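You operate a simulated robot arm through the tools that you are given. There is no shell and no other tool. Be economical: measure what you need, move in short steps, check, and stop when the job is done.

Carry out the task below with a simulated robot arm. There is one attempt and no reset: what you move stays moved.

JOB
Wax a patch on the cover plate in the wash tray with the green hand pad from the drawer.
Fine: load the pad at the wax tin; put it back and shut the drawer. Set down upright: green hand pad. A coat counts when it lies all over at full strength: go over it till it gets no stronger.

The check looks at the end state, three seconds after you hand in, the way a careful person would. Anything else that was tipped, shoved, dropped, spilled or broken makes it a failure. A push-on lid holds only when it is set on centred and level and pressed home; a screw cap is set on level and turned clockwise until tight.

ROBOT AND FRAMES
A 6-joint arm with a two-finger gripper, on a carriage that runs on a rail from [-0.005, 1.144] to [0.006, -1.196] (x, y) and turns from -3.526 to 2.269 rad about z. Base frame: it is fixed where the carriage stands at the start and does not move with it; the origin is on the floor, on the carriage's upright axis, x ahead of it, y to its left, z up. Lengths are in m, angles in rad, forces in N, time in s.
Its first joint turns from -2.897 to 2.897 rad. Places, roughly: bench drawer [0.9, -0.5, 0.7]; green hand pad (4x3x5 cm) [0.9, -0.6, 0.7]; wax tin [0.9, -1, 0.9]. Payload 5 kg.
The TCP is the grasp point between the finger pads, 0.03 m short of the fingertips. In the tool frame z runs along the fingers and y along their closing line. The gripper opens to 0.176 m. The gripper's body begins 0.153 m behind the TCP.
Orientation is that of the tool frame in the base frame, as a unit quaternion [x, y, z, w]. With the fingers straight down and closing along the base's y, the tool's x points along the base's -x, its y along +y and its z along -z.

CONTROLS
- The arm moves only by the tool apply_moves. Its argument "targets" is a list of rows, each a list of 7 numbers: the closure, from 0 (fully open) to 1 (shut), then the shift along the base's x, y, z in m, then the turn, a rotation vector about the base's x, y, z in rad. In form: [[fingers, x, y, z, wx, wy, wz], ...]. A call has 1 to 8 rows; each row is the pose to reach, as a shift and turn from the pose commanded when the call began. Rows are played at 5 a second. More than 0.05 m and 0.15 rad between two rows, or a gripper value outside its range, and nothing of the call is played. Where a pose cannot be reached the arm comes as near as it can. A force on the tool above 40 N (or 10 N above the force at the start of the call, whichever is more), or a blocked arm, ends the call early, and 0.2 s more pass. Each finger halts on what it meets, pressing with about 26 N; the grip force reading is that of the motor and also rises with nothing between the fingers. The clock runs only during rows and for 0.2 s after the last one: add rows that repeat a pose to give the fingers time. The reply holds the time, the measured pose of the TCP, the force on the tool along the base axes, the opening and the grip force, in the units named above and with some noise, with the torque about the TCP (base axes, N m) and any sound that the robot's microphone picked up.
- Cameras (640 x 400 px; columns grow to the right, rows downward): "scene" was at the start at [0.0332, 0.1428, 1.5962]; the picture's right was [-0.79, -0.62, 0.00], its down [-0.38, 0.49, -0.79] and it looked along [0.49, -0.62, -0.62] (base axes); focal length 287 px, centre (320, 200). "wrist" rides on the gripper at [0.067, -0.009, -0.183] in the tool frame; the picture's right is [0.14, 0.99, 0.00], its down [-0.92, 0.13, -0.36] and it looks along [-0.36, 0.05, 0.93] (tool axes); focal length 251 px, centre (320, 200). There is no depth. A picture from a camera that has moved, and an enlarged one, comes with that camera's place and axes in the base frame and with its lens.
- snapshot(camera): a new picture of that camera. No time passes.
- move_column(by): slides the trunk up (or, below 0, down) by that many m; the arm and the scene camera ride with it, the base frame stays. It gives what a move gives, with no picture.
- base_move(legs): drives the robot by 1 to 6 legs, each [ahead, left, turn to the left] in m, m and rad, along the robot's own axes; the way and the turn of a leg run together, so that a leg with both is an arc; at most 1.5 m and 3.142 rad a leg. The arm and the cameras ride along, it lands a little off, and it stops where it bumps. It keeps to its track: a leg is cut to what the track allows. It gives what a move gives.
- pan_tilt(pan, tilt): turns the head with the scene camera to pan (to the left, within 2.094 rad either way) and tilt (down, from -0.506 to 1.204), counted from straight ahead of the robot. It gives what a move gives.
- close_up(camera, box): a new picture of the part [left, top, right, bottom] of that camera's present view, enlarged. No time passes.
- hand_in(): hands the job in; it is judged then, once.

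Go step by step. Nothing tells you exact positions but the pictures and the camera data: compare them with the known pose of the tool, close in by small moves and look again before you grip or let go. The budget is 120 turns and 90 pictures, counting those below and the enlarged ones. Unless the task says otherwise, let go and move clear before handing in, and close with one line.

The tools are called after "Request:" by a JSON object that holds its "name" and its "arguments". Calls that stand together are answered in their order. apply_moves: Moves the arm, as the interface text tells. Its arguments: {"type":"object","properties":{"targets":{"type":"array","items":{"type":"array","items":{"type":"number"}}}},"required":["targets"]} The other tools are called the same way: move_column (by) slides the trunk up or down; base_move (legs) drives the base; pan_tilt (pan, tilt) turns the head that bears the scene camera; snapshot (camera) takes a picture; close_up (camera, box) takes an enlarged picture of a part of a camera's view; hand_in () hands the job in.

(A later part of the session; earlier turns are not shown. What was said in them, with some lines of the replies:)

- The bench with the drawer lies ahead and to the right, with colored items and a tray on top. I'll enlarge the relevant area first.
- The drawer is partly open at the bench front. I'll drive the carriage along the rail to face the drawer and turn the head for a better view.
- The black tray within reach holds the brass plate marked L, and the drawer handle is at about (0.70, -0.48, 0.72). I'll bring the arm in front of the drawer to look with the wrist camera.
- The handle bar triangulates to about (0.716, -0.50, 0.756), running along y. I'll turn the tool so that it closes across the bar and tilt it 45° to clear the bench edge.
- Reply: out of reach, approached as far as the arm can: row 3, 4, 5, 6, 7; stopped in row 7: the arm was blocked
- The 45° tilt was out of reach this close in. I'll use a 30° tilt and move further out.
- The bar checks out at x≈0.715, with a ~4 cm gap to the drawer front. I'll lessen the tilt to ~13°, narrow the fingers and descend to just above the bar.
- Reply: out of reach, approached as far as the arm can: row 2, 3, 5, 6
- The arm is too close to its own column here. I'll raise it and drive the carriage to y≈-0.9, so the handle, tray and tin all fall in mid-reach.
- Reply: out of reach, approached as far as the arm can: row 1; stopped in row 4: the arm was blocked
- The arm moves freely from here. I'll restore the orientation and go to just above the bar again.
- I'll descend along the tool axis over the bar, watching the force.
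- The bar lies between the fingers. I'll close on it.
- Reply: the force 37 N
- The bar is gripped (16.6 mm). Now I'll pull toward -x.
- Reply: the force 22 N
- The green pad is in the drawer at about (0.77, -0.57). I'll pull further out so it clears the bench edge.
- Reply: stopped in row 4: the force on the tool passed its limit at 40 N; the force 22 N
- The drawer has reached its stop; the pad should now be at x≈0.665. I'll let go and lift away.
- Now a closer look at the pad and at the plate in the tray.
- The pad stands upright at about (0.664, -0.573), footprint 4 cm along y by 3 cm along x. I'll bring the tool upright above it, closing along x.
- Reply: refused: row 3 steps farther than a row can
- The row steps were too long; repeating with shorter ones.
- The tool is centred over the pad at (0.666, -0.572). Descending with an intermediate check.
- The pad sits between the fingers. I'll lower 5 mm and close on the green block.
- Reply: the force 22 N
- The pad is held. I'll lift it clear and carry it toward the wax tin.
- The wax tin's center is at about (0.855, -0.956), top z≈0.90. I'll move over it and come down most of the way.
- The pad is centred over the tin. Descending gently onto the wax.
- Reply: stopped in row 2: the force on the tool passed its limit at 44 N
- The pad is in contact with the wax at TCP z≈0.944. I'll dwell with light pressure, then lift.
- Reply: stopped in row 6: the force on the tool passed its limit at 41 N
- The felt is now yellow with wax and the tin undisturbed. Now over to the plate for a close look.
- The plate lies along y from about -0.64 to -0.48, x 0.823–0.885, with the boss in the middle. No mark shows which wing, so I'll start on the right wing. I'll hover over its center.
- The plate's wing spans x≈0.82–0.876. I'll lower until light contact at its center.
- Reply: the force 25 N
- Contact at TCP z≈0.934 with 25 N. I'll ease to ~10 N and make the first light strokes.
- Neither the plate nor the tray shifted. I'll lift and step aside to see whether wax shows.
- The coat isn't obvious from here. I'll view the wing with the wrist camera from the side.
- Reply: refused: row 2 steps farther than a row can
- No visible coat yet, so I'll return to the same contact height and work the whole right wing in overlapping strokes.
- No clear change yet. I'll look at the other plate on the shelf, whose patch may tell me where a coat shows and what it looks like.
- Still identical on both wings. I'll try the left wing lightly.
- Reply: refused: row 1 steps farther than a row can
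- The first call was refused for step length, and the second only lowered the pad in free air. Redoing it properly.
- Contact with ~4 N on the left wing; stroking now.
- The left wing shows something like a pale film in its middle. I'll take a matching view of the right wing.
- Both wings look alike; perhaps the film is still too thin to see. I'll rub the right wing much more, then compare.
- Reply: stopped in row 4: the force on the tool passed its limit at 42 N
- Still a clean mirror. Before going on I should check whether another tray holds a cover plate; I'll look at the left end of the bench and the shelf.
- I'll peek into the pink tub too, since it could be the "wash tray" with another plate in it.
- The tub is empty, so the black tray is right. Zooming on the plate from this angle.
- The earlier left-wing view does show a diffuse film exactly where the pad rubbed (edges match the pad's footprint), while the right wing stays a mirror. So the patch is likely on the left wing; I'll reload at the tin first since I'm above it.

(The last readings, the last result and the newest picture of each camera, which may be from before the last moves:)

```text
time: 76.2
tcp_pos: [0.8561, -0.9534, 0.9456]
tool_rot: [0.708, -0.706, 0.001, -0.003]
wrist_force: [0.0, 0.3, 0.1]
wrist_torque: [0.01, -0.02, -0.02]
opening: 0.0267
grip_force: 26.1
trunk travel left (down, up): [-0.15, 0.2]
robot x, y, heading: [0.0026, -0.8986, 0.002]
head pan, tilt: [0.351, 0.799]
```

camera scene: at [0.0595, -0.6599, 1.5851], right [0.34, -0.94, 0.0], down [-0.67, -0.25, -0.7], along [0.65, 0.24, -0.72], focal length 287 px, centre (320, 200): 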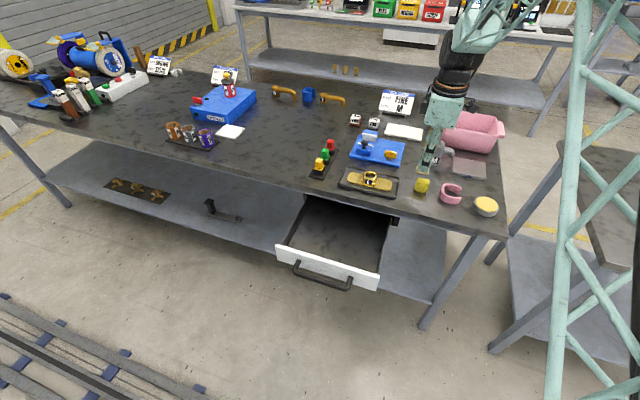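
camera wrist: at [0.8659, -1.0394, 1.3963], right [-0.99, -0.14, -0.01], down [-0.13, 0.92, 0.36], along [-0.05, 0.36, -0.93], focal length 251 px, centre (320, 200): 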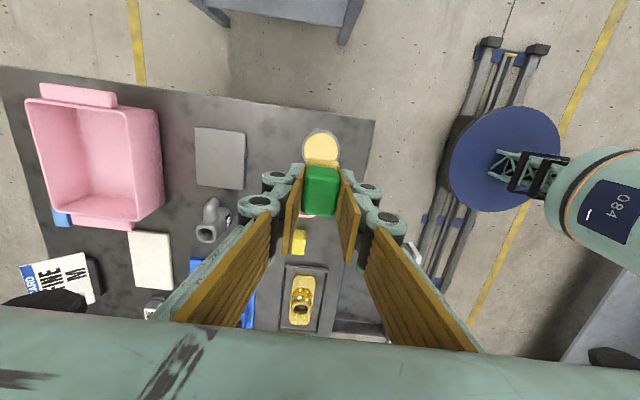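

Request:
{"name": "apply_moves", "arguments": {"targets": [[1, 0, 0, -0.001, 0, 0, 0], [1, 0, 0, -0.002, 0, 0, 0], [1, 0, 0, -0.003, 0, 0, 0], [1, 0, 0, -0.003, 0, 0, 0], [1, 0, 0, -0.003, 0, 0, 0]]}}

```text
time: 77.4
tcp_pos: [0.8565, -0.955, 0.9451]
tool_rot: [0.708, -0.706, 0.002, -0.004]
wrist_force: [3.5, 0.3, 29.5]
wrist_torque: [-0.06, -0.04, -0.01]
opening: 0.0272
grip_force: 26.1
trunk travel left (down, up): [-0.15, 0.2]
robot x, y, heading: [0.0036, -0.8946, 0.004]
head pan, tilt: [0.351, 0.799]
```

Loaded firmly. Now lift and carry to the left wing.

Request:
{"name": "apply_moves", "arguments": {"targets": [[1, 0, 0, 0.02, 0, 0, 0], [1, 0, 0, 0.06, 0, 0, 0], [1, 0, 0.02, 0.1, 0, 0, 0], [1, 0, 0.065, 0.11, 0, 0, 0], [1, 0, 0.11, 0.11, 0, 0, 0], [1, 0, 0.155, 0.11, 0, 0, 0], [1, 0, 0.2, 0.11, 0, 0, 0], [1, 0, 0.245, 0.11, 0, 0, 0]]}}

Request:
{"name": "apply_moves", "arguments": {"targets": [[1, 0, 0.045, 0, 0, 0, 0], [1, -0.004, 0.09, 0, 0, 0, 0], [1, -0.007, 0.135, 0, 0, 0, 0], [1, -0.007, 0.175, 0, 0, 0, 0], [1, -0.007, 0.203, 0, 0, 0, 0], [1, -0.007, 0.203, -0.045, 0, 0, 0], [1, -0.007, 0.203, -0.09, 0, 0, 0], [1, -0.007, 0.203, -0.108, 0, 0, 0]]}}

```text
time: 79.2
tcp_pos: [0.8556, -0.7072, 1.0514]
tool_rot: [0.709, -0.706, 0.001, -0.002]
wrist_force: [0.1, -0.4, -0.6]
wrist_torque: [0.05, -0.02, 0.0]
opening: 0.027
grip_force: 26.5
trunk travel left (down, up): [-0.15, 0.2]
robot x, y, heading: [0.0024, -0.9003, 0.003]
head pan, tilt: [0.351, 0.799]
```

```text
time: 81.0
tcp_pos: [0.8482, -0.5075, 0.9429]
tool_rot: [0.708, -0.706, 0.001, -0.003]
wrist_force: [0.3, -0.3, -2.1]
wrist_torque: [-0.02, 0.12, 0.01]
opening: 0.0268
grip_force: 26.4
trunk travel left (down, up): [-0.15, 0.2]
robot x, y, heading: [0.0045, -0.896, 0.003]
head pan, tilt: [0.351, 0.799]
```

Touching down and rubbing the left wing in overlapping strokes.

Request:
{"name": "apply_moves", "arguments": {"targets": [[1, 0, 0, -0.006, 0, 0, 0], [1, 0, 0, -0.009, 0, 0, 0], [1, 0, 0, -0.0105, 0, 0, 0], [1, 0, 0, -0.0115, 0, 0, 0], [1, 0, 0, -0.0115, 0, 0, 0]]}}

Request:
{"name": "apply_moves", "arguments": {"targets": [[1, 0.008, 0.009, 0, 0, 0, 0], [1, 0.015, 0.009, 0, 0, 0, 0], [1, 0.005, 0.009, 0, 0, 0, 0], [1, -0.005, 0.009, 0, 0, 0, 0], [1, -0.015, 0.009, 0, 0, 0, 0], [1, -0.005, 0.009, 0, 0, 0, 0], [1, 0.005, 0.009, 0, 0, 0, 0], [1, 0.015, 0.009, 0, 0, 0, 0]]}}

Request:
{"name": "apply_moves", "arguments": {"targets": [[1, 0, -0.009, 0, 0, 0, 0], [1, -0.01, -0.009, 0, 0, 0, 0], [1, -0.02, -0.009, 0, 0, 0, 0], [1, -0.03, -0.009, 0, 0, 0, 0], [1, -0.02, -0.009, 0, 0, 0, 0], [1, -0.01, -0.009, 0, 0, 0, 0], [1, 0, -0.009, 0, 0, 0, 0], [1, -0.01, -0.009, 0, 0, 0, 0]]}}

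```text
time: 82.2
tcp_pos: [0.8479, -0.5066, 0.9331]
tool_rot: [0.709, -0.706, 0.002, -0.004]
wrist_force: [-0.4, -1.3, 5.8]
wrist_torque: [-0.03, 0.12, -0.01]
opening: 0.0269
grip_force: 26.2
trunk travel left (down, up): [-0.15, 0.2]
robot x, y, heading: [0.0088, -0.8991, 0.003]
head pan, tilt: [0.351, 0.799]
```

```text
time: 84.0
tcp_pos: [0.8627, -0.4971, 0.9329]
tool_rot: [0.709, -0.705, 0.002, -0.003]
wrist_force: [-2.9, 0.2, 13.0]
wrist_torque: [-0.02, 0.28, 0.01]
opening: 0.027
grip_force: 25.9
trunk travel left (down, up): [-0.15, 0.2]
robot x, y, heading: [0.0052, -0.8977, 0.003]
head pan, tilt: [0.351, 0.799]
```

```text
time: 85.8
tcp_pos: [0.8527, -0.5054, 0.934]
tool_rot: [0.708, -0.706, 0.002, -0.003]
wrist_force: [-1.0, -0.3, 7.5]
wrist_torque: [0.02, 0.06, 0.01]
opening: 0.0272
grip_force: 26.5
trunk travel left (down, up): [-0.15, 0.2]
robot x, y, heading: [0.0014, -0.8982, 0.004]
head pan, tilt: [0.351, 0.799]
```

Request:
{"name": "apply_moves", "arguments": {"targets": [[1, 0.009, -0.009, 0, 0, 0, 0], [1, 0, -0.009, 0, 0, 0, 0], [1, -0.01, -0.009, 0, 0, 0, 0], [1, -0.019, -0.009, 0, 0, 0, 0], [1, -0.01, -0.009, 0, 0, 0, 0], [1, 0, -0.009, 0, 0, 0, 0], [1, 0.01, -0.009, 0, 0, 0, 0], [1, 0, 0, 0, 0, 0, 0]]}}

Request:
{"name": "apply_moves", "arguments": {"targets": [[1, -0.004, 0, 0.02, 0, 0, 0], [1, -0.004, 0, 0.06, 0, 0, 0], [1, -0.004, 0.04, 0.08, 0, 0, 0], [1, -0.004, 0.08, 0.08, 0, 0, 0], [1, -0.004, 0.08, 0.08, 0, 0, 0]]}}

Request:
{"name": "close_up", "arguments": {"camera": "wrist", "box": [270, 10, 390, 120]}}

```text
time: 87.6
tcp_pos: [0.8539, -0.5063, 0.9338]
tool_rot: [0.709, -0.706, 0.002, -0.003]
wrist_force: [-1.3, 2.6, 9.1]
wrist_torque: [0.15, 0.16, 0.01]
opening: 0.027
grip_force: 25.7
trunk travel left (down, up): [-0.15, 0.2]
robot x, y, heading: [0.0016, -0.8993, -0.0]
head pan, tilt: [0.351, 0.799]
```

```text
time: 88.8
tcp_pos: [0.8508, -0.4265, 1.0132]
tool_rot: [0.708, -0.706, 0.002, -0.003]
wrist_force: [-0.5, 0.9, -1.5]
wrist_torque: [-0.14, -0.02, 0.02]
opening: 0.0272
grip_force: 26.0
trunk travel left (down, up): [-0.15, 0.2]
robot x, y, heading: [0.0053, -0.8967, 0.004]
head pan, tilt: [0.351, 0.799]
```

```text
3.64 times, centred on (330, 65) of wrist
camera zoom: at [0.8587, -0.4924, 1.1979], right [-0.99, -0.14, -0.01], down [-0.13, 0.92, 0.36], along [-0.05, 0.36, -0.93], focal length 914 px, centre (284, 691)
```

zoom: 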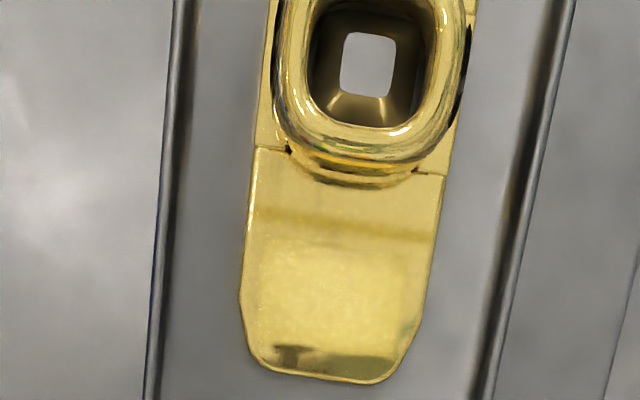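

A paler film with soft edges now shows on the middle of the left wing. I'll keep rubbing there and watch it strengthen.

Request:
{"name": "apply_moves", "arguments": {"targets": [[1, 0, -0.04, 0, 0, 0, 0], [1, 0, -0.077, 0, 0, 0, 0], [1, 0, -0.077, -0.04, 0, 0, 0], [1, 0, -0.077, -0.065, 0, 0, 0], [1, 0, -0.077, -0.075, 0, 0, 0], [1, 0, -0.077, -0.079, 0, 0, 0], [1, 0, -0.077, -0.0805, 0, 0, 0], [1, 0.008, -0.077, -0.0805, 0, 0, 0]]}}

Request:
{"name": "apply_moves", "arguments": {"targets": [[1, 0.007, 0, 0, 0, 0, 0], [1, -0.003, 0, 0, 0, 0, 0], [1, -0.013, 0, 0, 0, 0, 0], [1, -0.023, 0, 0, 0, 0, 0], [1, -0.023, 0.007, 0, 0, 0, 0], [1, -0.013, 0.007, 0, 0, 0, 0], [1, -0.003, 0.007, 0, 0, 0, 0], [1, 0.007, 0.007, 0, 0, 0, 0]]}}

Request:
{"name": "apply_moves", "arguments": {"targets": [[1, 0, -0.014, 0, 0, 0, 0], [1, -0.01, -0.014, 0, 0, 0, 0], [1, -0.02, -0.014, 0, 0, 0, 0], [1, -0.03, -0.014, 0, 0, 0, 0], [1, -0.03, -0.007, 0, 0, 0, 0], [1, -0.02, -0.007, 0, 0, 0, 0], [1, -0.01, -0.007, 0, 0, 0, 0], [1, 0, -0.007, 0, 0, 0, 0]]}}

Request:
{"name": "apply_moves", "arguments": {"targets": [[1, -0.01, 0.0, 0, 0, 0, 0], [1, -0.02, 0.0, 0, 0, 0, 0], [1, -0.03, 0, 0, 0, 0, 0], [1, -0.03, -0.007, 0, 0, 0, 0], [1, -0.02, -0.007, 0, 0, 0, 0], [1, -0.01, -0.007, 0, 0, 0, 0], [1, 0, -0.007, 0, 0, 0, 0], [1, 0, 0, 0, 0, 0, 0]]}}

```text
time: 90.6
tcp_pos: [0.8585, -0.5031, 0.934]
tool_rot: [0.708, -0.706, 0.002, -0.003]
wrist_force: [-0.4, 0.2, 9.5]
wrist_torque: [-0.06, 0.11, -0.03]
opening: 0.0269
grip_force: 26.1
trunk travel left (down, up): [-0.15, 0.2]
robot x, y, heading: [0.003, -0.8988, 0.002]
head pan, tilt: [0.351, 0.799]
```

```text
time: 92.4
tcp_pos: [0.8638, -0.4958, 0.9332]
tool_rot: [0.708, -0.706, 0.002, -0.003]
wrist_force: [-4.9, 0.1, 18.5]
wrist_torque: [0.01, 0.3, 0.01]
opening: 0.0271
grip_force: 26.0
trunk travel left (down, up): [-0.15, 0.2]
robot x, y, heading: [-0.0007, -0.8984, 0.003]
head pan, tilt: [0.351, 0.799]
```

```text
time: 94.2
tcp_pos: [0.8637, -0.5031, 0.9331]
tool_rot: [0.708, -0.706, 0.002, -0.003]
wrist_force: [-8.5, 1.4, 23.3]
wrist_torque: [-0.03, 0.32, -0.05]
opening: 0.0272
grip_force: 25.9
trunk travel left (down, up): [-0.15, 0.2]
robot x, y, heading: [0.006, -0.8948, -0.002]
head pan, tilt: [0.351, 0.799]
```

```text
time: 96.0
tcp_pos: [0.8649, -0.5045, 0.9329]
tool_rot: [0.708, -0.706, 0.002, -0.004]
wrist_force: [1.6, -5.4, 21.0]
wrist_torque: [-0.22, 0.05, 0.03]
opening: 0.0271
grip_force: 25.7
trunk travel left (down, up): [-0.15, 0.2]
robot x, y, heading: [0.0069, -0.8927, 0.001]
head pan, tilt: [0.351, 0.799]
```

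Request:
{"name": "apply_moves", "arguments": {"targets": [[1, 0, 0, 0.02, 0, 0, 0], [1, -0.007, 0, 0.06, 0, 0, 0], [1, -0.014, 0.035, 0.0805, 0, 0, 0], [1, -0.014, 0.077, 0.0805, 0, 0, 0], [1, -0.014, 0.077, 0.0805, 0, 0, 0]]}}

Request:
{"name": "close_up", "arguments": {"camera": "wrist", "box": [270, 10, 390, 120]}}

Request:
{"name": "close_up", "arguments": {"camera": "scene", "box": [335, 160, 405, 204]}}

```text
time: 97.2
tcp_pos: [0.8497, -0.4265, 1.0133]
tool_rot: [0.708, -0.706, 0.002, -0.002]
wrist_force: [0.2, 1.1, -1.6]
wrist_torque: [-0.15, 0.01, -0.01]
opening: 0.0269
grip_force: 26.3
trunk travel left (down, up): [-0.15, 0.2]
robot x, y, heading: [0.004, -0.8979, -0.001]
head pan, tilt: [0.351, 0.799]
```

```text
3.64 times, centred on (330, 65) of wrist
camera zoom: at [0.859, -0.4927, 1.1975], right [-0.99, -0.14, -0.01], down [-0.13, 0.92, 0.36], along [-0.05, 0.36, -0.93], focal length 914 px, centre (284, 691)
```

zoom: 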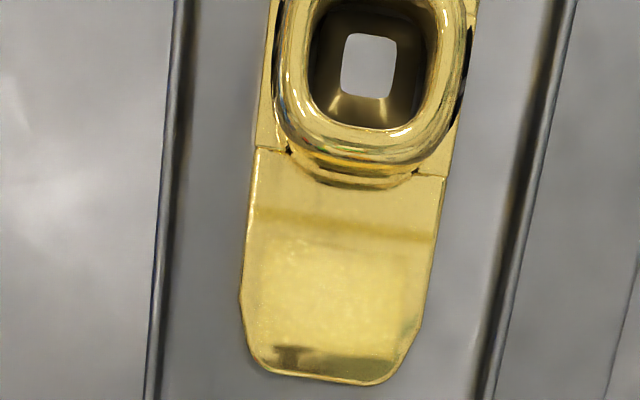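

```text
9.09 times, centred on (370, 182) of scene
camera zoom: at [0.0599, -0.6593, 1.585], right [0.34, -0.94, 0.0], down [-0.67, -0.25, -0.7], along [0.65, 0.24, -0.72], focal length 2606 px, centre (-134, 364)
```

zoom: 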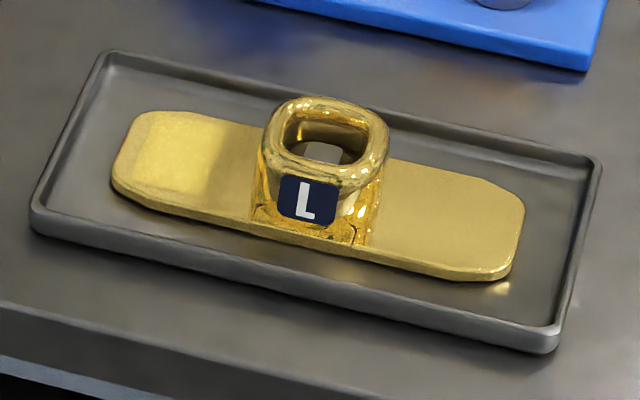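

A clear rectangular film now shows on the left wing (x≈0.822–0.867, y≈-0.517 to -0.488). I'll go over it repeatedly with full-width strokes.

Request:
{"name": "apply_moves", "arguments": {"targets": [[1, 0, -0.04, 0, 0, 0, 0], [1, 0, -0.077, 0, 0, 0, 0], [1, 0, -0.077, -0.04, 0, 0, 0], [1, 0, -0.077, -0.065, 0, 0, 0], [1, 0, -0.077, -0.075, 0, 0, 0], [1, 0, -0.077, -0.079, 0, 0, 0], [1, 0, -0.077, -0.0805, 0, 0, 0], [1, 0.008, -0.077, -0.0805, 0, 0, 0]]}}

Request:
{"name": "apply_moves", "arguments": {"targets": [[1, -0.003, 0, 0, 0, 0, 0], [1, -0.014, 0, 0, 0, 0, 0], [1, -0.025, 0, 0, 0, 0, 0], [1, -0.03, 0, 0, 0, 0, 0], [1, -0.025, 0, 0, 0, 0, 0], [1, -0.014, 0, 0, 0, 0, 0], [1, -0.003, 0, 0, 0, 0, 0], [1, 0.006, 0, 0, 0, 0, 0]]}}

Request:
{"name": "apply_moves", "arguments": {"targets": [[1, -0.009, 0.003, 0, 0, 0, 0], [1, -0.02, 0.003, 0, 0, 0, 0], [1, -0.031, 0.003, 0, 0, 0, 0], [1, -0.036, 0.003, 0, 0, 0, 0], [1, -0.031, 0.003, 0, 0, 0, 0], [1, -0.02, 0.003, 0, 0, 0, 0], [1, -0.009, 0.003, 0, 0, 0, 0], [1, 0, 0.003, 0, 0, 0, 0]]}}

Request:
{"name": "apply_moves", "arguments": {"targets": [[1, -0.009, -0.006, 0, 0, 0, 0], [1, -0.02, -0.006, 0, 0, 0, 0], [1, -0.031, -0.006, 0, 0, 0, 0], [1, -0.036, -0.006, 0, 0, 0, 0], [1, -0.031, -0.006, 0, 0, 0, 0], [1, -0.02, -0.006, 0, 0, 0, 0], [1, -0.009, -0.006, 0, 0, 0, 0], [1, 0, -0.006, 0, 0, 0, 0]]}}

Request:
{"name": "apply_moves", "arguments": {"targets": [[1, -0.009, 0.003, 0, 0, 0, 0], [1, -0.02, 0.003, 0, 0, 0, 0], [1, -0.031, 0.003, 0, 0, 0, 0], [1, -0.036, 0.003, 0, 0, 0, 0], [1, -0.031, 0.003, 0, 0, 0, 0], [1, -0.02, 0.003, 0, 0, 0, 0], [1, -0.009, 0.003, 0, 0, 0, 0], [1, -0.006, 0.003, 0, 0, 0, 0]]}}

```text
time: 99.0
tcp_pos: [0.8589, -0.5042, 0.9339]
tool_rot: [0.708, -0.706, 0.001, -0.002]
wrist_force: [-1.6, 0.6, 10.2]
wrist_torque: [-0.05, 0.17, 0.0]
opening: 0.0271
grip_force: 26.2
trunk travel left (down, up): [-0.15, 0.2]
robot x, y, heading: [0.0038, -0.9, 0.001]
head pan, tilt: [0.351, 0.799]
```

```text
time: 100.8
tcp_pos: [0.8628, -0.503, 0.9332]
tool_rot: [0.709, -0.706, 0.001, -0.003]
wrist_force: [-6.3, -0.6, 17.9]
wrist_torque: [0.0, 0.27, 0.0]
opening: 0.0269
grip_force: 25.8
trunk travel left (down, up): [-0.15, 0.2]
robot x, y, heading: [0.0038, -0.9017, 0.002]
head pan, tilt: [0.351, 0.799]
```

```text
time: 102.6
tcp_pos: [0.8629, -0.5006, 0.9344]
tool_rot: [0.708, -0.706, 0.002, -0.004]
wrist_force: [-7.2, -0.1, 20.0]
wrist_torque: [0.1, 0.43, 0.04]
opening: 0.0272
grip_force: 25.7
trunk travel left (down, up): [-0.15, 0.2]
robot x, y, heading: [0.0024, -0.8961, 0.002]
head pan, tilt: [0.351, 0.799]
```

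```text
time: 104.4
tcp_pos: [0.8635, -0.5064, 0.933]
tool_rot: [0.709, -0.705, 0.001, -0.003]
wrist_force: [-4.5, 0.1, 18.2]
wrist_torque: [0.07, 0.25, 0.04]
opening: 0.027
grip_force: 26.3
trunk travel left (down, up): [-0.15, 0.2]
robot x, y, heading: [0.0055, -0.8946, -0.002]
head pan, tilt: [0.351, 0.799]
```

```text
time: 106.2
tcp_pos: [0.858, -0.5038, 0.9323]
tool_rot: [0.709, -0.706, 0.002, -0.004]
wrist_force: [-5.8, 0.4, 14.8]
wrist_torque: [0.0, 0.24, 0.0]
opening: 0.027
grip_force: 26.1
trunk travel left (down, up): [-0.15, 0.2]
robot x, y, heading: [0.0042, -0.9012, 0.001]
head pan, tilt: [0.351, 0.799]
```

Request:
{"name": "apply_moves", "arguments": {"targets": [[1, 0, 0, 0.02, 0, 0, 0], [1, -0.004, 0, 0.06, 0, 0, 0], [1, -0.008, 0.035, 0.0805, 0, 0, 0], [1, -0.008, 0.077, 0.0805, 0, 0, 0], [1, -0.008, 0.077, 0.0805, 0, 0, 0]]}}

Request:
{"name": "close_up", "arguments": {"camera": "wrist", "box": [270, 10, 390, 120]}}

Request:
{"name": "close_up", "arguments": {"camera": "scene", "box": [335, 160, 405, 204]}}

```text
time: 107.4
tcp_pos: [0.8507, -0.4266, 1.0127]
tool_rot: [0.708, -0.706, 0.002, -0.002]
wrist_force: [0.2, 0.4, -1.2]
wrist_torque: [-0.15, 0.01, 0.02]
opening: 0.0269
grip_force: 26.3
trunk travel left (down, up): [-0.15, 0.2]
robot x, y, heading: [0.0062, -0.8978, 0.002]
head pan, tilt: [0.351, 0.799]
```

```text
3.64 times, centred on (330, 65) of wrist
camera zoom: at [0.8594, -0.4924, 1.1978], right [-0.99, -0.14, -0.01], down [-0.13, 0.92, 0.36], along [-0.05, 0.36, -0.93], focal length 914 px, centre (284, 691)
```

zoom: 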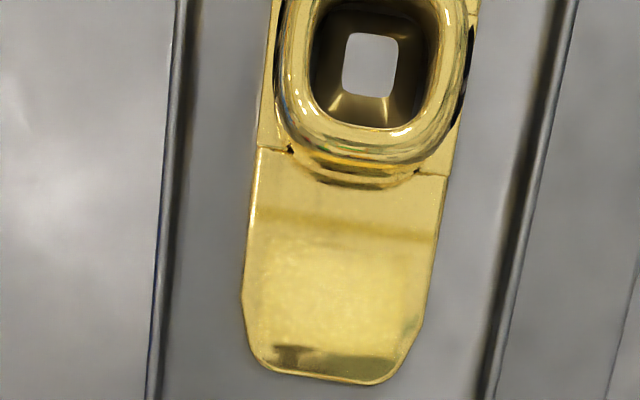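

```text
9.09 times, centred on (370, 182) of scene
camera zoom: at [0.0598, -0.6594, 1.585], right [0.34, -0.94, 0.0], down [-0.67, -0.25, -0.7], along [0.65, 0.24, -0.72], focal length 2606 px, centre (-134, 364)
```

zoom: 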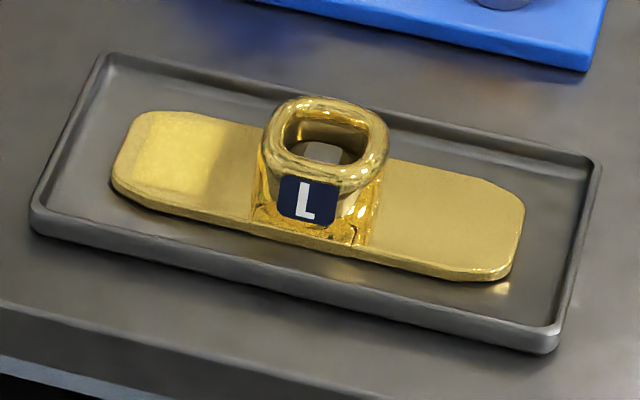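

The film is about as before, perhaps saturated. To be sure it isn't just a dry pad, I'll reload once more and go over it again.

Request:
{"name": "apply_moves", "arguments": {"targets": [[1, 0, -0.02, 0.03, 0, 0, 0], [1, 0, -0.06, 0.05, 0, 0, 0], [1, 0, -0.105, 0.05, 0, 0, 0], [1, 0, -0.15, 0.05, 0, 0, 0], [1, 0, -0.195, 0.05, 0, 0, 0], [1, 0, -0.24, 0.05, 0, 0, 0], [1, 0, -0.285, 0.05, 0, 0, 0], [1, 0, -0.33, 0.05, 0, 0, 0]]}}

Request:
{"name": "apply_moves", "arguments": {"targets": [[1, 0.002, -0.045, 0, 0, 0, 0], [1, 0.005, -0.09, 0, 0, 0, 0], [1, 0.005, -0.135, 0, 0, 0, 0], [1, 0.005, -0.18, 0, 0, 0, 0], [1, 0.005, -0.197, 0, 0, 0, 0], [1, 0.005, -0.197, -0.045, 0, 0, 0], [1, 0.005, -0.197, -0.09, 0, 0, 0], [1, 0.005, -0.197, -0.108, 0, 0, 0]]}}

```text
time: 109.2
tcp_pos: [0.8504, -0.7564, 1.0633]
tool_rot: [0.708, -0.706, 0.002, -0.003]
wrist_force: [-0.3, 0.2, -0.7]
wrist_torque: [-0.09, 0.0, 0.02]
opening: 0.027
grip_force: 26.4
trunk travel left (down, up): [-0.15, 0.2]
robot x, y, heading: [0.0063, -0.8973, 0.001]
head pan, tilt: [0.351, 0.799]
```

```text
time: 111.0
tcp_pos: [0.8572, -0.9537, 0.9536]
tool_rot: [0.709, -0.705, 0.002, -0.002]
wrist_force: [0.1, -0.1, -1.4]
wrist_torque: [0.01, 0.14, 0.03]
opening: 0.0268
grip_force: 26.1
trunk travel left (down, up): [-0.15, 0.2]
robot x, y, heading: [0.0022, -0.8986, 0.002]
head pan, tilt: [0.351, 0.799]
```

Request:
{"name": "apply_moves", "arguments": {"targets": [[1, 0, 0, -0.005, 0, 0, 0], [1, 0, 0, -0.008, 0, 0, 0], [1, 0, 0, -0.01, 0, 0, 0], [1, 0, 0, -0.0115, 0, 0, 0], [1, 0, 0, -0.0115, 0, 0, 0], [1, 0, 0, -0.0115, 0, 0, 0]]}}

Request:
{"name": "close_up", "arguments": {"camera": "wrist", "box": [240, 80, 400, 230]}}

```text
time: 112.4
tcp_pos: [0.8566, -0.9532, 0.9451]
tool_rot: [0.709, -0.706, 0.003, -0.003]
wrist_force: [1.8, -0.2, 19.7]
wrist_torque: [0.05, 0.03, 0.02]
opening: 0.0272
grip_force: 26.7
trunk travel left (down, up): [-0.15, 0.2]
robot x, y, heading: [0.0036, -0.8999, -0.0]
head pan, tilt: [0.351, 0.799]
```

```text
2.67 times, centred on (320, 155) of wrist
camera zoom: at [0.8638, -1.0199, 1.1295], right [-0.99, -0.14, -0.01], down [-0.13, 0.92, 0.36], along [-0.04, 0.36, -0.93], focal length 670 px, centre (320, 320)
```

zoom: 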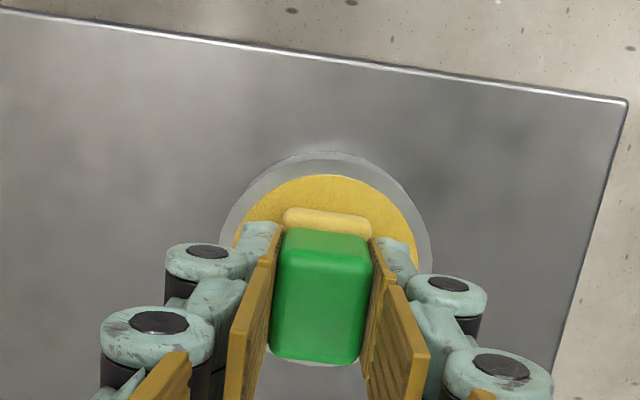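

Reloaded. Back to the patch.

Request:
{"name": "apply_moves", "arguments": {"targets": [[1, 0, 0, 0.02, 0, 0, 0], [1, 0, 0, 0.06, 0, 0, 0], [1, 0, 0.02, 0.1, 0, 0, 0], [1, 0, 0.065, 0.11, 0, 0, 0], [1, 0, 0.11, 0.11, 0, 0, 0], [1, 0, 0.155, 0.11, 0, 0, 0], [1, 0, 0.2, 0.11, 0, 0, 0], [1, 0, 0.245, 0.11, 0, 0, 0]]}}

Request:
{"name": "apply_moves", "arguments": {"targets": [[1, 0, 0.045, 0, 0, 0, 0], [1, -0.004, 0.09, 0, 0, 0, 0], [1, -0.007, 0.135, 0, 0, 0, 0], [1, -0.007, 0.175, 0, 0, 0, 0], [1, -0.007, 0.205, 0, 0, 0, 0], [1, -0.007, 0.205, -0.045, 0, 0, 0], [1, -0.007, 0.205, -0.09, 0, 0, 0], [1, -0.007, 0.205, -0.108, 0, 0, 0]]}}

Request:
{"name": "apply_moves", "arguments": {"targets": [[1, 0, 0, -0.006, 0, 0, 0], [1, 0, 0, -0.009, 0, 0, 0], [1, 0, 0, -0.0105, 0, 0, 0], [1, 0, 0, -0.0115, 0, 0, 0], [1, 0, 0, -0.0115, 0, 0, 0]]}}

```text
time: 114.2
tcp_pos: [0.8549, -0.7077, 1.0543]
tool_rot: [0.709, -0.706, 0.001, -0.002]
wrist_force: [-1.1, 0.2, -0.6]
wrist_torque: [0.0, -0.02, 0.01]
opening: 0.0269
grip_force: 26.1
trunk travel left (down, up): [-0.15, 0.2]
robot x, y, heading: [0.0049, -0.8942, 0.001]
head pan, tilt: [0.351, 0.799]
```

```text
time: 116.0
tcp_pos: [0.8497, -0.5038, 0.9442]
tool_rot: [0.709, -0.706, 0.002, -0.003]
wrist_force: [0.7, -0.4, -0.6]
wrist_torque: [0.0, 0.08, -0.05]
opening: 0.0271
grip_force: 25.5
trunk travel left (down, up): [-0.15, 0.2]
robot x, y, heading: [0.0057, -0.8936, 0.003]
head pan, tilt: [0.351, 0.799]
```

```text
time: 117.2
tcp_pos: [0.8499, -0.5019, 0.9344]
tool_rot: [0.708, -0.707, 0.001, -0.002]
wrist_force: [-0.3, -0.8, -0.6]
wrist_torque: [-0.01, -0.03, 0.0]
opening: 0.0268
grip_force: 25.5
trunk travel left (down, up): [-0.15, 0.2]
robot x, y, heading: [0.0038, -0.8987, -0.001]
head pan, tilt: [0.351, 0.799]
```

Request:
{"name": "apply_moves", "arguments": {"targets": [[1, 0.0, -0.001, -0.0018, 0, 0, 0], [1, 0.007, -0.001, -0.002, 0, 0, 0], [1, 0.014, -0.001, -0.002, 0, 0, 0], [1, 0.003, -0.001, -0.002, 0, 0, 0], [1, -0.008, -0.001, -0.002, 0, 0, 0], [1, -0.019, -0.001, -0.002, 0, 0, 0], [1, -0.023, -0.001, -0.002, 0, 0, 0], [1, -0.012, -0.001, -0.002, 0, 0, 0]]}}

Request:
{"name": "apply_moves", "arguments": {"targets": [[1, 0.011, 0.003, 0, 0, 0, 0], [1, 0.022, 0.003, 0, 0, 0, 0], [1, 0.026, 0.003, 0, 0, 0, 0], [1, 0.015, 0.003, 0, 0, 0, 0], [1, 0.004, 0.003, 0, 0, 0, 0], [1, -0.006, 0.003, 0, 0, 0, 0], [1, -0.011, 0.003, 0, 0, 0, 0], [1, 0, 0.003, 0, 0, 0, 0]]}}

Request:
{"name": "apply_moves", "arguments": {"targets": [[1, 0.011, -0.006, 0, 0, 0, 0], [1, 0.022, -0.006, 0, 0, 0, 0], [1, 0.026, -0.006, 0, 0, 0, 0], [1, 0.015, -0.006, 0, 0, 0, 0], [1, 0.004, -0.006, 0, 0, 0, 0], [1, -0.006, -0.006, 0, 0, 0, 0], [1, -0.011, -0.006, 0, 0, 0, 0], [1, 0, -0.006, 0, 0, 0, 0]]}}

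Request:
{"name": "apply_moves", "arguments": {"targets": [[1, 0.011, 0.003, 0, 0, 0, 0], [1, 0.022, 0.003, 0, 0, 0, 0], [1, 0.026, 0.003, 0, 0, 0, 0], [1, 0.015, 0.003, 0, 0, 0, 0], [1, 0.004, 0.003, 0, 0, 0, 0], [1, -0.006, 0.003, 0, 0, 0, 0], [1, -0.011, 0.003, 0, 0, 0, 0], [1, 0, 0.003, 0, 0, 0, 0]]}}

Request:
{"name": "apply_moves", "arguments": {"targets": [[1, 0.011, 0.003, 0, 0, 0, 0], [1, 0.022, 0.003, 0, 0, 0, 0], [1, 0.026, 0.003, 0, 0, 0, 0], [1, 0.015, -0.003, 0, 0, 0, 0], [1, 0.004, -0.003, 0, 0, 0, 0], [1, -0.006, -0.003, 0, 0, 0, 0], [1, -0.011, -0.003, 0, 0, 0, 0], [1, 0.01, 0, 0, 0, 0, 0]]}}

```text
time: 119.0
tcp_pos: [0.8348, -0.5038, 0.9343]
tool_rot: [0.709, -0.705, 0.002, -0.003]
wrist_force: [-5.3, 1.2, 27.3]
wrist_torque: [-0.24, 0.39, -0.05]
opening: 0.0271
grip_force: 26.5
trunk travel left (down, up): [-0.15, 0.2]
robot x, y, heading: [0.0068, -0.8974, 0.001]
head pan, tilt: [0.351, 0.799]
```

```text
time: 120.8
tcp_pos: [0.8345, -0.5012, 0.9329]
tool_rot: [0.708, -0.706, 0.001, -0.003]
wrist_force: [-6.0, 0.1, 26.2]
wrist_torque: [-0.1, 0.31, -0.04]
opening: 0.0268
grip_force: 26.0
trunk travel left (down, up): [-0.15, 0.2]
robot x, y, heading: [0.0051, -0.8963, 0.004]
head pan, tilt: [0.351, 0.799]
```

```text
time: 122.6
tcp_pos: [0.8332, -0.5059, 0.9328]
tool_rot: [0.708, -0.706, 0.002, -0.004]
wrist_force: [-7.2, -0.8, 27.3]
wrist_torque: [-0.04, 0.29, 0.01]
opening: 0.027
grip_force: 25.3
trunk travel left (down, up): [-0.15, 0.2]
robot x, y, heading: [0.0048, -0.9009, 0.005]
head pan, tilt: [0.351, 0.799]
```

```text
time: 124.4
tcp_pos: [0.835, -0.5028, 0.9327]
tool_rot: [0.708, -0.706, 0.002, -0.004]
wrist_force: [-6.1, 0.5, 24.2]
wrist_torque: [-0.25, 0.37, -0.09]
opening: 0.0271
grip_force: 25.7
trunk travel left (down, up): [-0.15, 0.2]
robot x, y, heading: [0.0055, -0.9011, 0.006]
head pan, tilt: [0.351, 0.799]
```

```text
time: 126.2
tcp_pos: [0.8431, -0.5033, 0.9333]
tool_rot: [0.708, -0.706, 0.003, -0.003]
wrist_force: [0.4, -1.2, 13.1]
wrist_torque: [-0.08, 0.05, 0.03]
opening: 0.027
grip_force: 25.9
trunk travel left (down, up): [-0.15, 0.2]
robot x, y, heading: [0.0029, -0.8977, 0.003]
head pan, tilt: [0.351, 0.799]
stopped in row 8: the force on the tool passed its limit at 42 N (the readings are from after the stop); the commanded pose is now the measured one
```

Request:
{"name": "apply_moves", "arguments": {"targets": [[1, 0, 0, 0.02, 0, 0, 0], [1, 0.004, 0, 0.06, 0, 0, 0], [1, 0.007, 0.035, 0.08, 0, 0, 0], [1, 0.007, 0.077, 0.08, 0, 0, 0], [1, 0.007, 0.077, 0.08, 0, 0, 0]]}}

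Request:
{"name": "close_up", "arguments": {"camera": "wrist", "box": [270, 10, 390, 120]}}

Request:
{"name": "close_up", "arguments": {"camera": "scene", "box": [335, 160, 405, 204]}}

```text
time: 127.4
tcp_pos: [0.8507, -0.426, 1.012]
tool_rot: [0.708, -0.706, 0.001, -0.001]
wrist_force: [0.2, 1.3, -0.8]
wrist_torque: [-0.14, -0.02, 0.01]
opening: 0.027
grip_force: 25.6
trunk travel left (down, up): [-0.15, 0.2]
robot x, y, heading: [0.0015, -0.9019, 0.002]
head pan, tilt: [0.351, 0.799]
```

```text
3.64 times, centred on (330, 65) of wrist
camera zoom: at [0.8592, -0.4922, 1.197], right [-0.99, -0.14, 0.0], down [-0.13, 0.92, 0.36], along [-0.05, 0.36, -0.93], focal length 914 px, centre (284, 691)
```

zoom: 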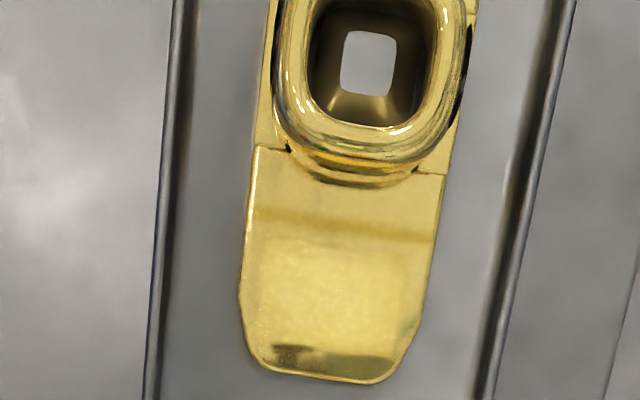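

```text
9.09 times, centred on (370, 182) of scene
camera zoom: at [0.0595, -0.6594, 1.585], right [0.35, -0.94, 0.0], down [-0.67, -0.25, -0.7], along [0.65, 0.24, -0.72], focal length 2606 px, centre (-134, 364)
```

zoom: 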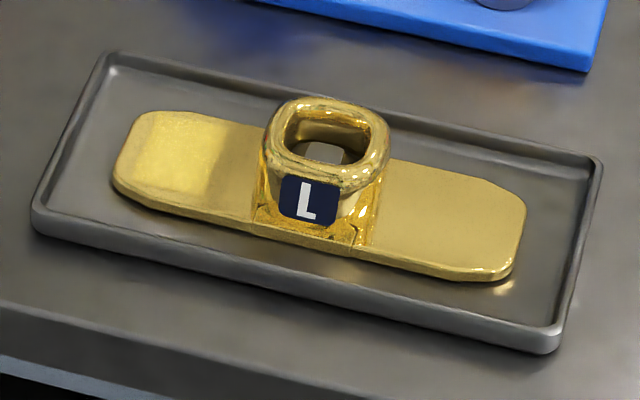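

The film is uniform over the rectangle and no longer changes, so the coat is at full strength. Now I'll carry the pad back to its place in the drawer.

Request:
{"name": "apply_moves", "arguments": {"targets": [[1, 0, 0, 0.03, 0, 0, 0], [1, -0.035, -0.025, 0.03, 0, 0, 0], [1, -0.07, -0.05, 0.03, 0, 0, 0], [1, -0.105, -0.075, 0.03, 0, 0, 0], [1, -0.14, -0.1, 0.03, 0, 0, 0], [1, -0.17, -0.125, 0.03, 0, 0, 0], [1, -0.185, -0.146, 0.02, 0, 0, 0], [1, -0.185, -0.146, -0.02, 0, 0, 0]]}}

Request:
{"name": "apply_moves", "arguments": {"targets": [[1, 0, 0, -0.045, 0, 0, 0], [1, 0, 0, -0.09, 0, 0, 0], [1, 0, 0, -0.135, 0, 0, 0], [1, 0, 0, -0.18, 0, 0, 0], [1, 0, 0, -0.205, 0, 0, 0], [1, 0, 0, -0.215, 0, 0, 0]]}}

Request:
{"name": "close_up", "arguments": {"camera": "scene", "box": [270, 180, 400, 290]}}

```text
time: 129.2
tcp_pos: [0.6629, -0.5726, 0.9914]
tool_rot: [0.708, -0.706, 0.001, -0.002]
wrist_force: [-1.7, -1.2, -0.4]
wrist_torque: [0.11, -0.25, 0.03]
opening: 0.0274
grip_force: 25.9
trunk travel left (down, up): [-0.15, 0.2]
robot x, y, heading: [0.0018, -0.8995, 0.001]
head pan, tilt: [0.351, 0.799]
```

```text
time: 130.6
tcp_pos: [0.6646, -0.5718, 0.7769]
tool_rot: [0.709, -0.706, 0.0, -0.002]
wrist_force: [0.0, 0.0, -0.8]
wrist_torque: [0.01, 0.06, 0.04]
opening: 0.0269
grip_force: 25.7
trunk travel left (down, up): [-0.15, 0.2]
robot x, y, heading: [0.0062, -0.8963, 0.002]
head pan, tilt: [0.351, 0.799]
```

```text
3.64 times, centred on (335, 235) of scene
camera zoom: at [0.0596, -0.6597, 1.5851], right [0.35, -0.94, 0.0], down [-0.67, -0.25, -0.7], along [0.65, 0.24, -0.72], focal length 1043 px, centre (266, 73)
```

zoom: 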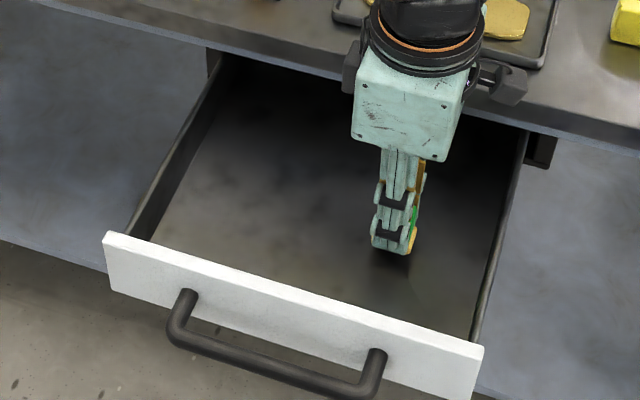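

Lowering the pad to the drawer floor.

Request:
{"name": "apply_moves", "arguments": {"targets": [[1, 0, 0, -0.006, 0, 0, 0], [1, 0, 0, -0.01, 0, 0, 0], [1, 0, 0, -0.0125, 0, 0, 0], [1, 0, 0, -0.0135, 0, 0, 0]]}}

```text
time: 131.6
tcp_pos: [0.6648, -0.5719, 0.7639]
tool_rot: [0.708, -0.706, 0.001, -0.003]
wrist_force: [-0.9, 0.7, -0.1]
wrist_torque: [-0.05, 0.05, -0.01]
opening: 0.027
grip_force: 26.1
trunk travel left (down, up): [-0.15, 0.2]
robot x, y, heading: [0.0053, -0.8999, 0.006]
head pan, tilt: [0.351, 0.799]
```

Request:
{"name": "apply_moves", "arguments": {"targets": [[1, 0, 0, -0.001, 0, 0, 0], [1, 0, 0, -0.002, 0, 0, 0], [1, 0, 0, -0.003, 0, 0, 0]]}}

```text
time: 132.6
tcp_pos: [0.6679, -0.571, 0.7633]
tool_rot: [0.708, -0.706, 0.002, -0.005]
wrist_force: [0.6, -3.2, 18.9]
wrist_torque: [-0.2, 0.03, 0.01]
opening: 0.027
grip_force: 26.1
trunk travel left (down, up): [-0.15, 0.2]
robot x, y, heading: [0.0066, -0.8991, 0.003]
head pan, tilt: [0.351, 0.799]
stopped in row 3: the force on the tool passed its limit at 41 N (the readings are from after the stop); the commanded pose is now the measured one
```

The pad stands on the drawer floor; opening the fingers and lifting off.

Request:
{"name": "apply_moves", "arguments": {"targets": [[0.9, 0, 0, 0.001, 0, 0, 0], [0.8, 0, 0, 0.001, 0, 0, 0], [0.7, 0, 0, 0.001, 0, 0, 0], [0.65, 0, 0, 0.001, 0, 0, 0], [0.65, 0, 0, 0.001, 0, 0, 0]]}}

Request:
{"name": "apply_moves", "arguments": {"targets": [[0.65, 0, 0, 0.03, 0, 0, 0], [0.65, 0, 0, 0.075, 0, 0, 0], [0.65, 0, 0, 0.12, 0, 0, 0], [0.65, 0, 0, 0.165, 0, 0, 0], [0.65, 0, 0, 0.21, 0, 0, 0]]}}

Request:
{"name": "close_up", "arguments": {"camera": "scene", "box": [270, 180, 400, 290]}}

```text
time: 133.8
tcp_pos: [0.6659, -0.5719, 0.7635]
tool_rot: [0.708, -0.706, 0.002, -0.003]
wrist_force: [-0.3, 0.9, 0.0]
wrist_torque: [-0.01, -0.04, 0.01]
opening: 0.0614
grip_force: 0.2
trunk travel left (down, up): [-0.15, 0.2]
robot x, y, heading: [0.0079, -0.8959, -0.001]
head pan, tilt: [0.351, 0.799]
```

```text
time: 135.0
tcp_pos: [0.6669, -0.5694, 0.9737]
tool_rot: [0.708, -0.706, 0.003, -0.003]
wrist_force: [0.0, -0.1, -0.1]
wrist_torque: [-0.08, 0.13, 0.0]
opening: 0.0616
grip_force: 0.1
trunk travel left (down, up): [-0.15, 0.2]
robot x, y, heading: [0.0028, -0.9003, 0.005]
head pan, tilt: [0.351, 0.799]
```

```text
3.64 times, centred on (335, 235) of scene
camera zoom: at [0.0599, -0.6596, 1.5851], right [0.35, -0.94, 0.0], down [-0.67, -0.25, -0.7], along [0.65, 0.24, -0.72], focal length 1043 px, centre (266, 73)
```

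zoom: 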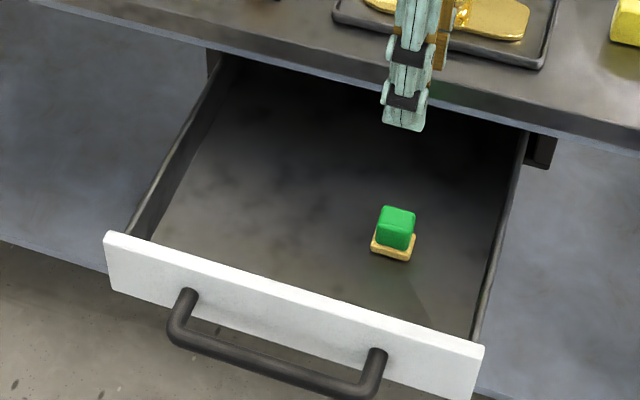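

The pad stands upright in its old place. Now I'll go in front of the handle with closed fingers to push the drawer shut.

Request:
{"name": "apply_moves", "arguments": {"targets": [[0.75, -0.045, 0.012, 0, 0, 0, 0], [0.85, -0.09, 0.025, 0, 0, 0, 0], [1, -0.13, 0.037, 0, 0, 0, 0], [1, -0.165, 0.05, 0, 0, 0, 0], [1, -0.2, 0.064, 0, 0, 0, 0], [1, -0.222, 0.064, 0, 0, 0, 0], [1, -0.222, 0.064, -0.03, 0, 0, 0]]}}

Request:
{"name": "close_up", "arguments": {"camera": "scene", "box": [250, 180, 400, 300]}}

```text
time: 136.6
tcp_pos: [0.4438, -0.5083, 0.9425]
tool_rot: [0.707, -0.707, 0.002, -0.004]
wrist_force: [-1.7, -0.8, 1.8]
wrist_torque: [0.07, -0.29, 0.01]
opening: 0.0001
grip_force: 26.0
trunk travel left (down, up): [-0.15, 0.2]
robot x, y, heading: [0.0005, -0.8965, 0.003]
head pan, tilt: [0.351, 0.799]
```

```text
3.33 times, centred on (325, 240) of scene
camera zoom: at [0.0575, -0.6604, 1.5852], right [0.35, -0.94, 0.0], down [-0.67, -0.25, -0.7], along [0.65, 0.24, -0.72], focal length 956 px, centre (303, 67)
```

zoom: 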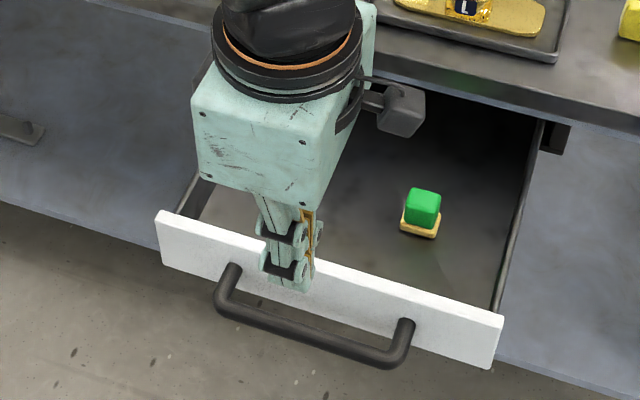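

Clear of the bar by ~2 cm. Descending in front of it.

Request:
{"name": "apply_moves", "arguments": {"targets": [[1, 0, 0, -0.045, 0, 0, 0], [1, 0, 0, -0.09, 0, 0, 0], [1, 0, 0, -0.135, 0, 0, 0], [1, 0, 0, -0.175, 0, 0, 0]]}}

Request:
{"name": "close_up", "arguments": {"camera": "scene", "box": [250, 180, 400, 300]}}

```text
time: 137.6
tcp_pos: [0.4456, -0.508, 0.7692]
tool_rot: [0.709, -0.706, -0.001, -0.004]
wrist_force: [-0.3, -0.8, 0.0]
wrist_torque: [0.07, -0.1, -0.01]
opening: 0.0001
grip_force: 26.1
trunk travel left (down, up): [-0.15, 0.2]
robot x, y, heading: [0.0033, -0.8978, 0.0]
head pan, tilt: [0.351, 0.799]
```

```text
3.33 times, centred on (325, 240) of scene
camera zoom: at [0.0587, -0.6601, 1.5851], right [0.35, -0.94, 0.0], down [-0.67, -0.25, -0.7], along [0.65, 0.24, -0.72], focal length 956 px, centre (303, 67)
```

zoom: 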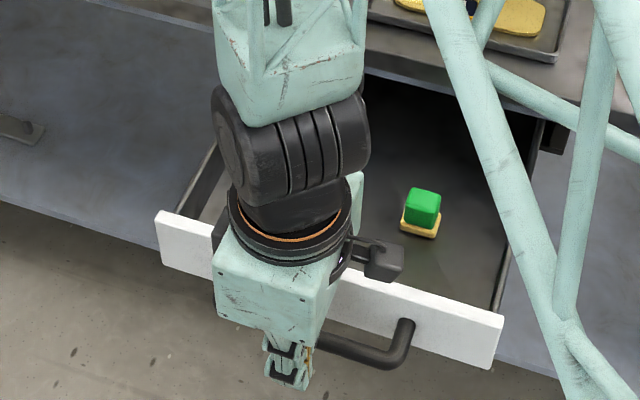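

The fingers are in front of the bar. Pushing slowly so the pad stays upright.

Request:
{"name": "apply_moves", "arguments": {"targets": [[1, 0.012, 0, 0, 0, 0, 0], [1, 0.024, 0, 0, 0, 0, 0], [1, 0.036, 0, 0, 0, 0, 0], [1, 0.05, 0, 0, 0, 0, 0], [1, 0.065, 0, 0, 0, 0, 0], [1, 0.08, 0, 0, 0, 0, 0], [1, 0.095, 0, 0, 0, 0, 0], [1, 0.11, 0, 0, 0, 0, 0]]}}

Request:
{"name": "close_up", "arguments": {"camera": "scene", "box": [250, 170, 400, 290]}}

```text
time: 139.4
tcp_pos: [0.5541, -0.5066, 0.7679]
tool_rot: [0.708, -0.706, 0.001, -0.003]
wrist_force: [-0.3, 0.9, 0.4]
wrist_torque: [0.0, -0.04, 0.02]
opening: 0.0
grip_force: 26.1
trunk travel left (down, up): [-0.15, 0.2]
robot x, y, heading: [0.0012, -0.8989, 0.002]
head pan, tilt: [0.351, 0.799]
```

```text
3.33 times, centred on (325, 230) of scene
camera zoom: at [0.059, -0.6597, 1.5851], right [0.35, -0.94, 0.0], down [-0.67, -0.25, -0.7], along [0.65, 0.24, -0.72], focal length 956 px, centre (303, 100)
```

zoom: 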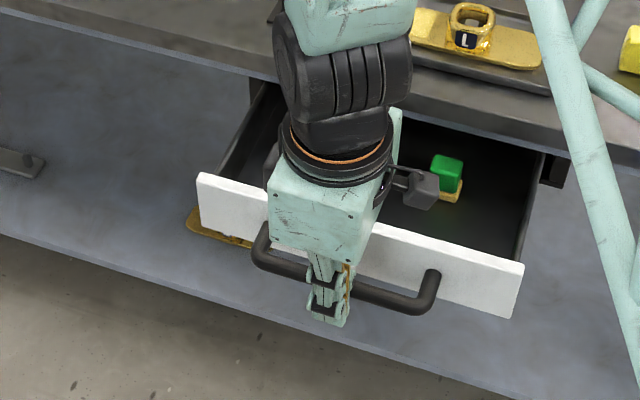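

The drawer slides in with the pad upright. Continuing.

Request:
{"name": "apply_moves", "arguments": {"targets": [[1, 0.015, 0, 0, 0, 0, 0], [1, 0.03, 0, 0, 0, 0, 0], [1, 0.045, 0, 0, 0, 0, 0], [1, 0.06, 0, 0, 0, 0, 0], [1, 0.075, 0, 0, 0, 0, 0], [1, 0.09, 0, 0, 0, 0, 0], [1, 0.105, 0, 0, 0, 0, 0], [1, 0.12, 0, 0, 0, 0, 0]]}}

Request:
{"name": "apply_moves", "arguments": {"targets": [[1, 0.01, 0, 0, 0, 0, 0], [1, 0.02, 0, 0, 0, 0, 0], [1, 0.03, 0, 0, 0, 0, 0], [1, 0.04, 0, 0, 0, 0, 0], [1, 0.05, 0, 0, 0, 0, 0]]}}

Request:
{"name": "close_up", "arguments": {"camera": "scene", "box": [250, 150, 420, 270]}}

```text
time: 141.2
tcp_pos: [0.6751, -0.5075, 0.7684]
tool_rot: [0.708, -0.706, 0.001, -0.004]
wrist_force: [-0.5, 0.7, 0.1]
wrist_torque: [0.0, -0.06, 0.0]
opening: 0.0
grip_force: 25.9
trunk travel left (down, up): [-0.15, 0.2]
robot x, y, heading: [0.0021, -0.9008, 0.002]
head pan, tilt: [0.351, 0.799]
```

```text
time: 142.0
tcp_pos: [0.6925, -0.507, 0.7661]
tool_rot: [0.709, -0.705, 0.001, 0.002]
wrist_force: [-13.3, -1.7, 16.0]
wrist_torque: [0.0, -0.24, -0.07]
opening: 0.0
grip_force: 26.3
trunk travel left (down, up): [-0.15, 0.2]
robot x, y, heading: [0.006, -0.8948, 0.004]
head pan, tilt: [0.351, 0.799]
stopped in row 3: the force on the tool passed its limit at 50 N (the readings are from after the stop); the commanded pose is now the measured one
```

```text
3.33 times, centred on (335, 210) of scene
camera zoom: at [0.0571, -0.6599, 1.5854], right [0.35, -0.94, 0.0], down [-0.67, -0.25, -0.7], along [0.65, 0.24, -0.72], focal length 956 px, centre (270, 167)
```

zoom: 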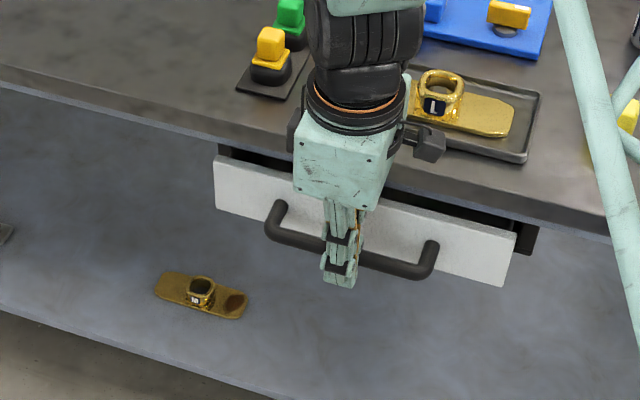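

The drawer met a stop near its starting position. I'll press once more to be sure it is fully home.

Request:
{"name": "apply_moves", "arguments": {"targets": [[1, 0.003, 0, -0.002, 0, 0, 0], [1, 0.006, 0, -0.002, 0, 0, 0], [1, 0.009, 0, -0.002, 0, 0, 0], [1, 0.012, 0, -0.002, 0, 0, 0]]}}

```text
time: 142.3
tcp_pos: [0.6918, -0.5076, 0.7677]
tool_rot: [0.71, -0.704, 0.0, 0.003]
wrist_force: [-13.4, -2.4, 18.5]
wrist_torque: [-0.01, -0.27, -0.1]
opening: 0.0
grip_force: 25.9
trunk travel left (down, up): [-0.15, 0.2]
robot x, y, heading: [0.0009, -0.8967, 0.009]
head pan, tilt: [0.351, 0.799]
stopped in row 1: the force on the tool passed its limit at 45 N (the readings are from after the stop); the commanded pose is now the measured one
```

Request:
{"name": "apply_moves", "arguments": {"targets": [[1, -0.03, 0, 0, 0, 0, 0], [1, -0.05, 0, 0.03, 0, 0, 0], [1, -0.05, 0, 0.075, 0, 0, 0], [1, -0.05, 0, 0.12, 0, 0, 0], [1, -0.05, 0, 0.165, 0, 0, 0], [1, -0.05, 0, 0.21, 0, 0, 0], [1, -0.05, 0.02, 0.25, 0, 0, 0]]}}

Request:
{"name": "pan_tilt", "arguments": {"pan": 0.201, "tilt": 0.799}}

Request:
{"name": "close_up", "arguments": {"camera": "scene", "box": [250, 170, 380, 250]}}

```text
time: 143.9
tcp_pos: [0.6439, -0.4875, 1.016]
tool_rot: [0.71, -0.704, 0.0, 0.003]
wrist_force: [0.6, -0.3, 0.1]
wrist_torque: [0.08, 0.05, 0.01]
opening: 0.0002
grip_force: 26.4
trunk travel left (down, up): [-0.15, 0.2]
robot x, y, heading: [0.0046, -0.9016, 0.007]
head pan, tilt: [0.351, 0.799]
```

```text
time: 144.7
tcp_pos: [0.6447, -0.4867, 1.015]
tool_rot: [0.709, -0.705, -0.001, 0.003]
wrist_force: [0.9, 0.0, -0.1]
wrist_torque: [-0.03, 0.02, -0.01]
opening: 0.0
grip_force: 25.6
trunk travel left (down, up): [-0.15, 0.2]
robot x, y, heading: [0.0038, -0.8993, 0.007]
head pan, tilt: [0.201, 0.799]
```

```text
4.92 times, centred on (315, 210) of scene
camera zoom: at [0.0619, -0.6712, 1.5851], right [0.2, -0.98, 0.0], down [-0.7, -0.15, -0.7], along [0.68, 0.14, -0.72], focal length 1412 px, centre (345, 151)
```

zoom: 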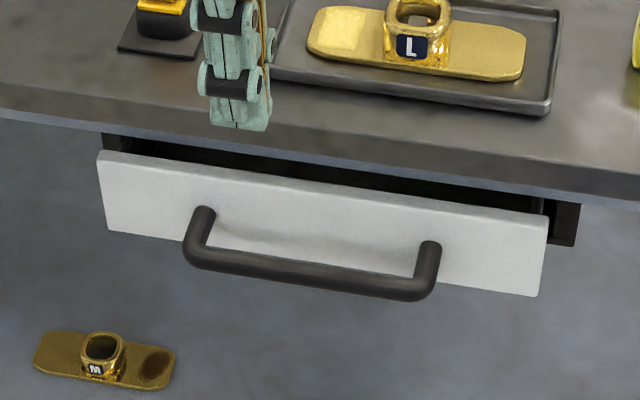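

The drawer is back exactly at its initial shut position (two pushes of 45–50 N did not move it further), and the waxed rectangle shows on the plate. One last overall look.

Request:
{"name": "pan_tilt", "arguments": {"pan": -0.15, "tilt": 0.75}}

Request:
{"name": "close_up", "arguments": {"camera": "scene", "box": [130, 110, 400, 300]}}

```text
time: 145.5
tcp_pos: [0.6434, -0.487, 1.0159]
tool_rot: [0.71, -0.704, 0.0, 0.004]
wrist_force: [0.0, 1.0, 0.0]
wrist_torque: [0.01, -0.01, -0.01]
opening: 0.0001
grip_force: 26.1
trunk travel left (down, up): [-0.15, 0.2]
robot x, y, heading: [0.0001, -0.8979, 0.008]
head pan, tilt: [-0.15, 0.75]
```

```text
2.11 times, centred on (265, 205) of scene
camera zoom: at [0.065, -0.6996, 1.5891], right [-0.14, -0.99, 0.0], down [-0.68, 0.1, -0.73], along [0.72, -0.11, -0.68], focal length 604 px, centre (436, 190)
```

zoom: 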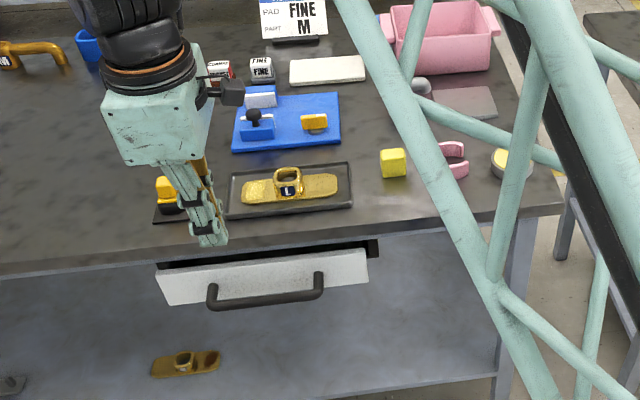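

The bench looks undisturbed, the drawer is shut with the pad upright inside, and the arm is clear. Handing in.

Request:
{"name": "hand_in", "arguments": {}}

```text
The job is handed in.
```

I waxed a patch on the left wing of the cover plate in the wash tray until it got no stronger, put the green pad back upright in the drawer and pushed the drawer shut. No mark showed where the patch was, so I also rubbed the right wing with the loaded pad, and no film showed there.
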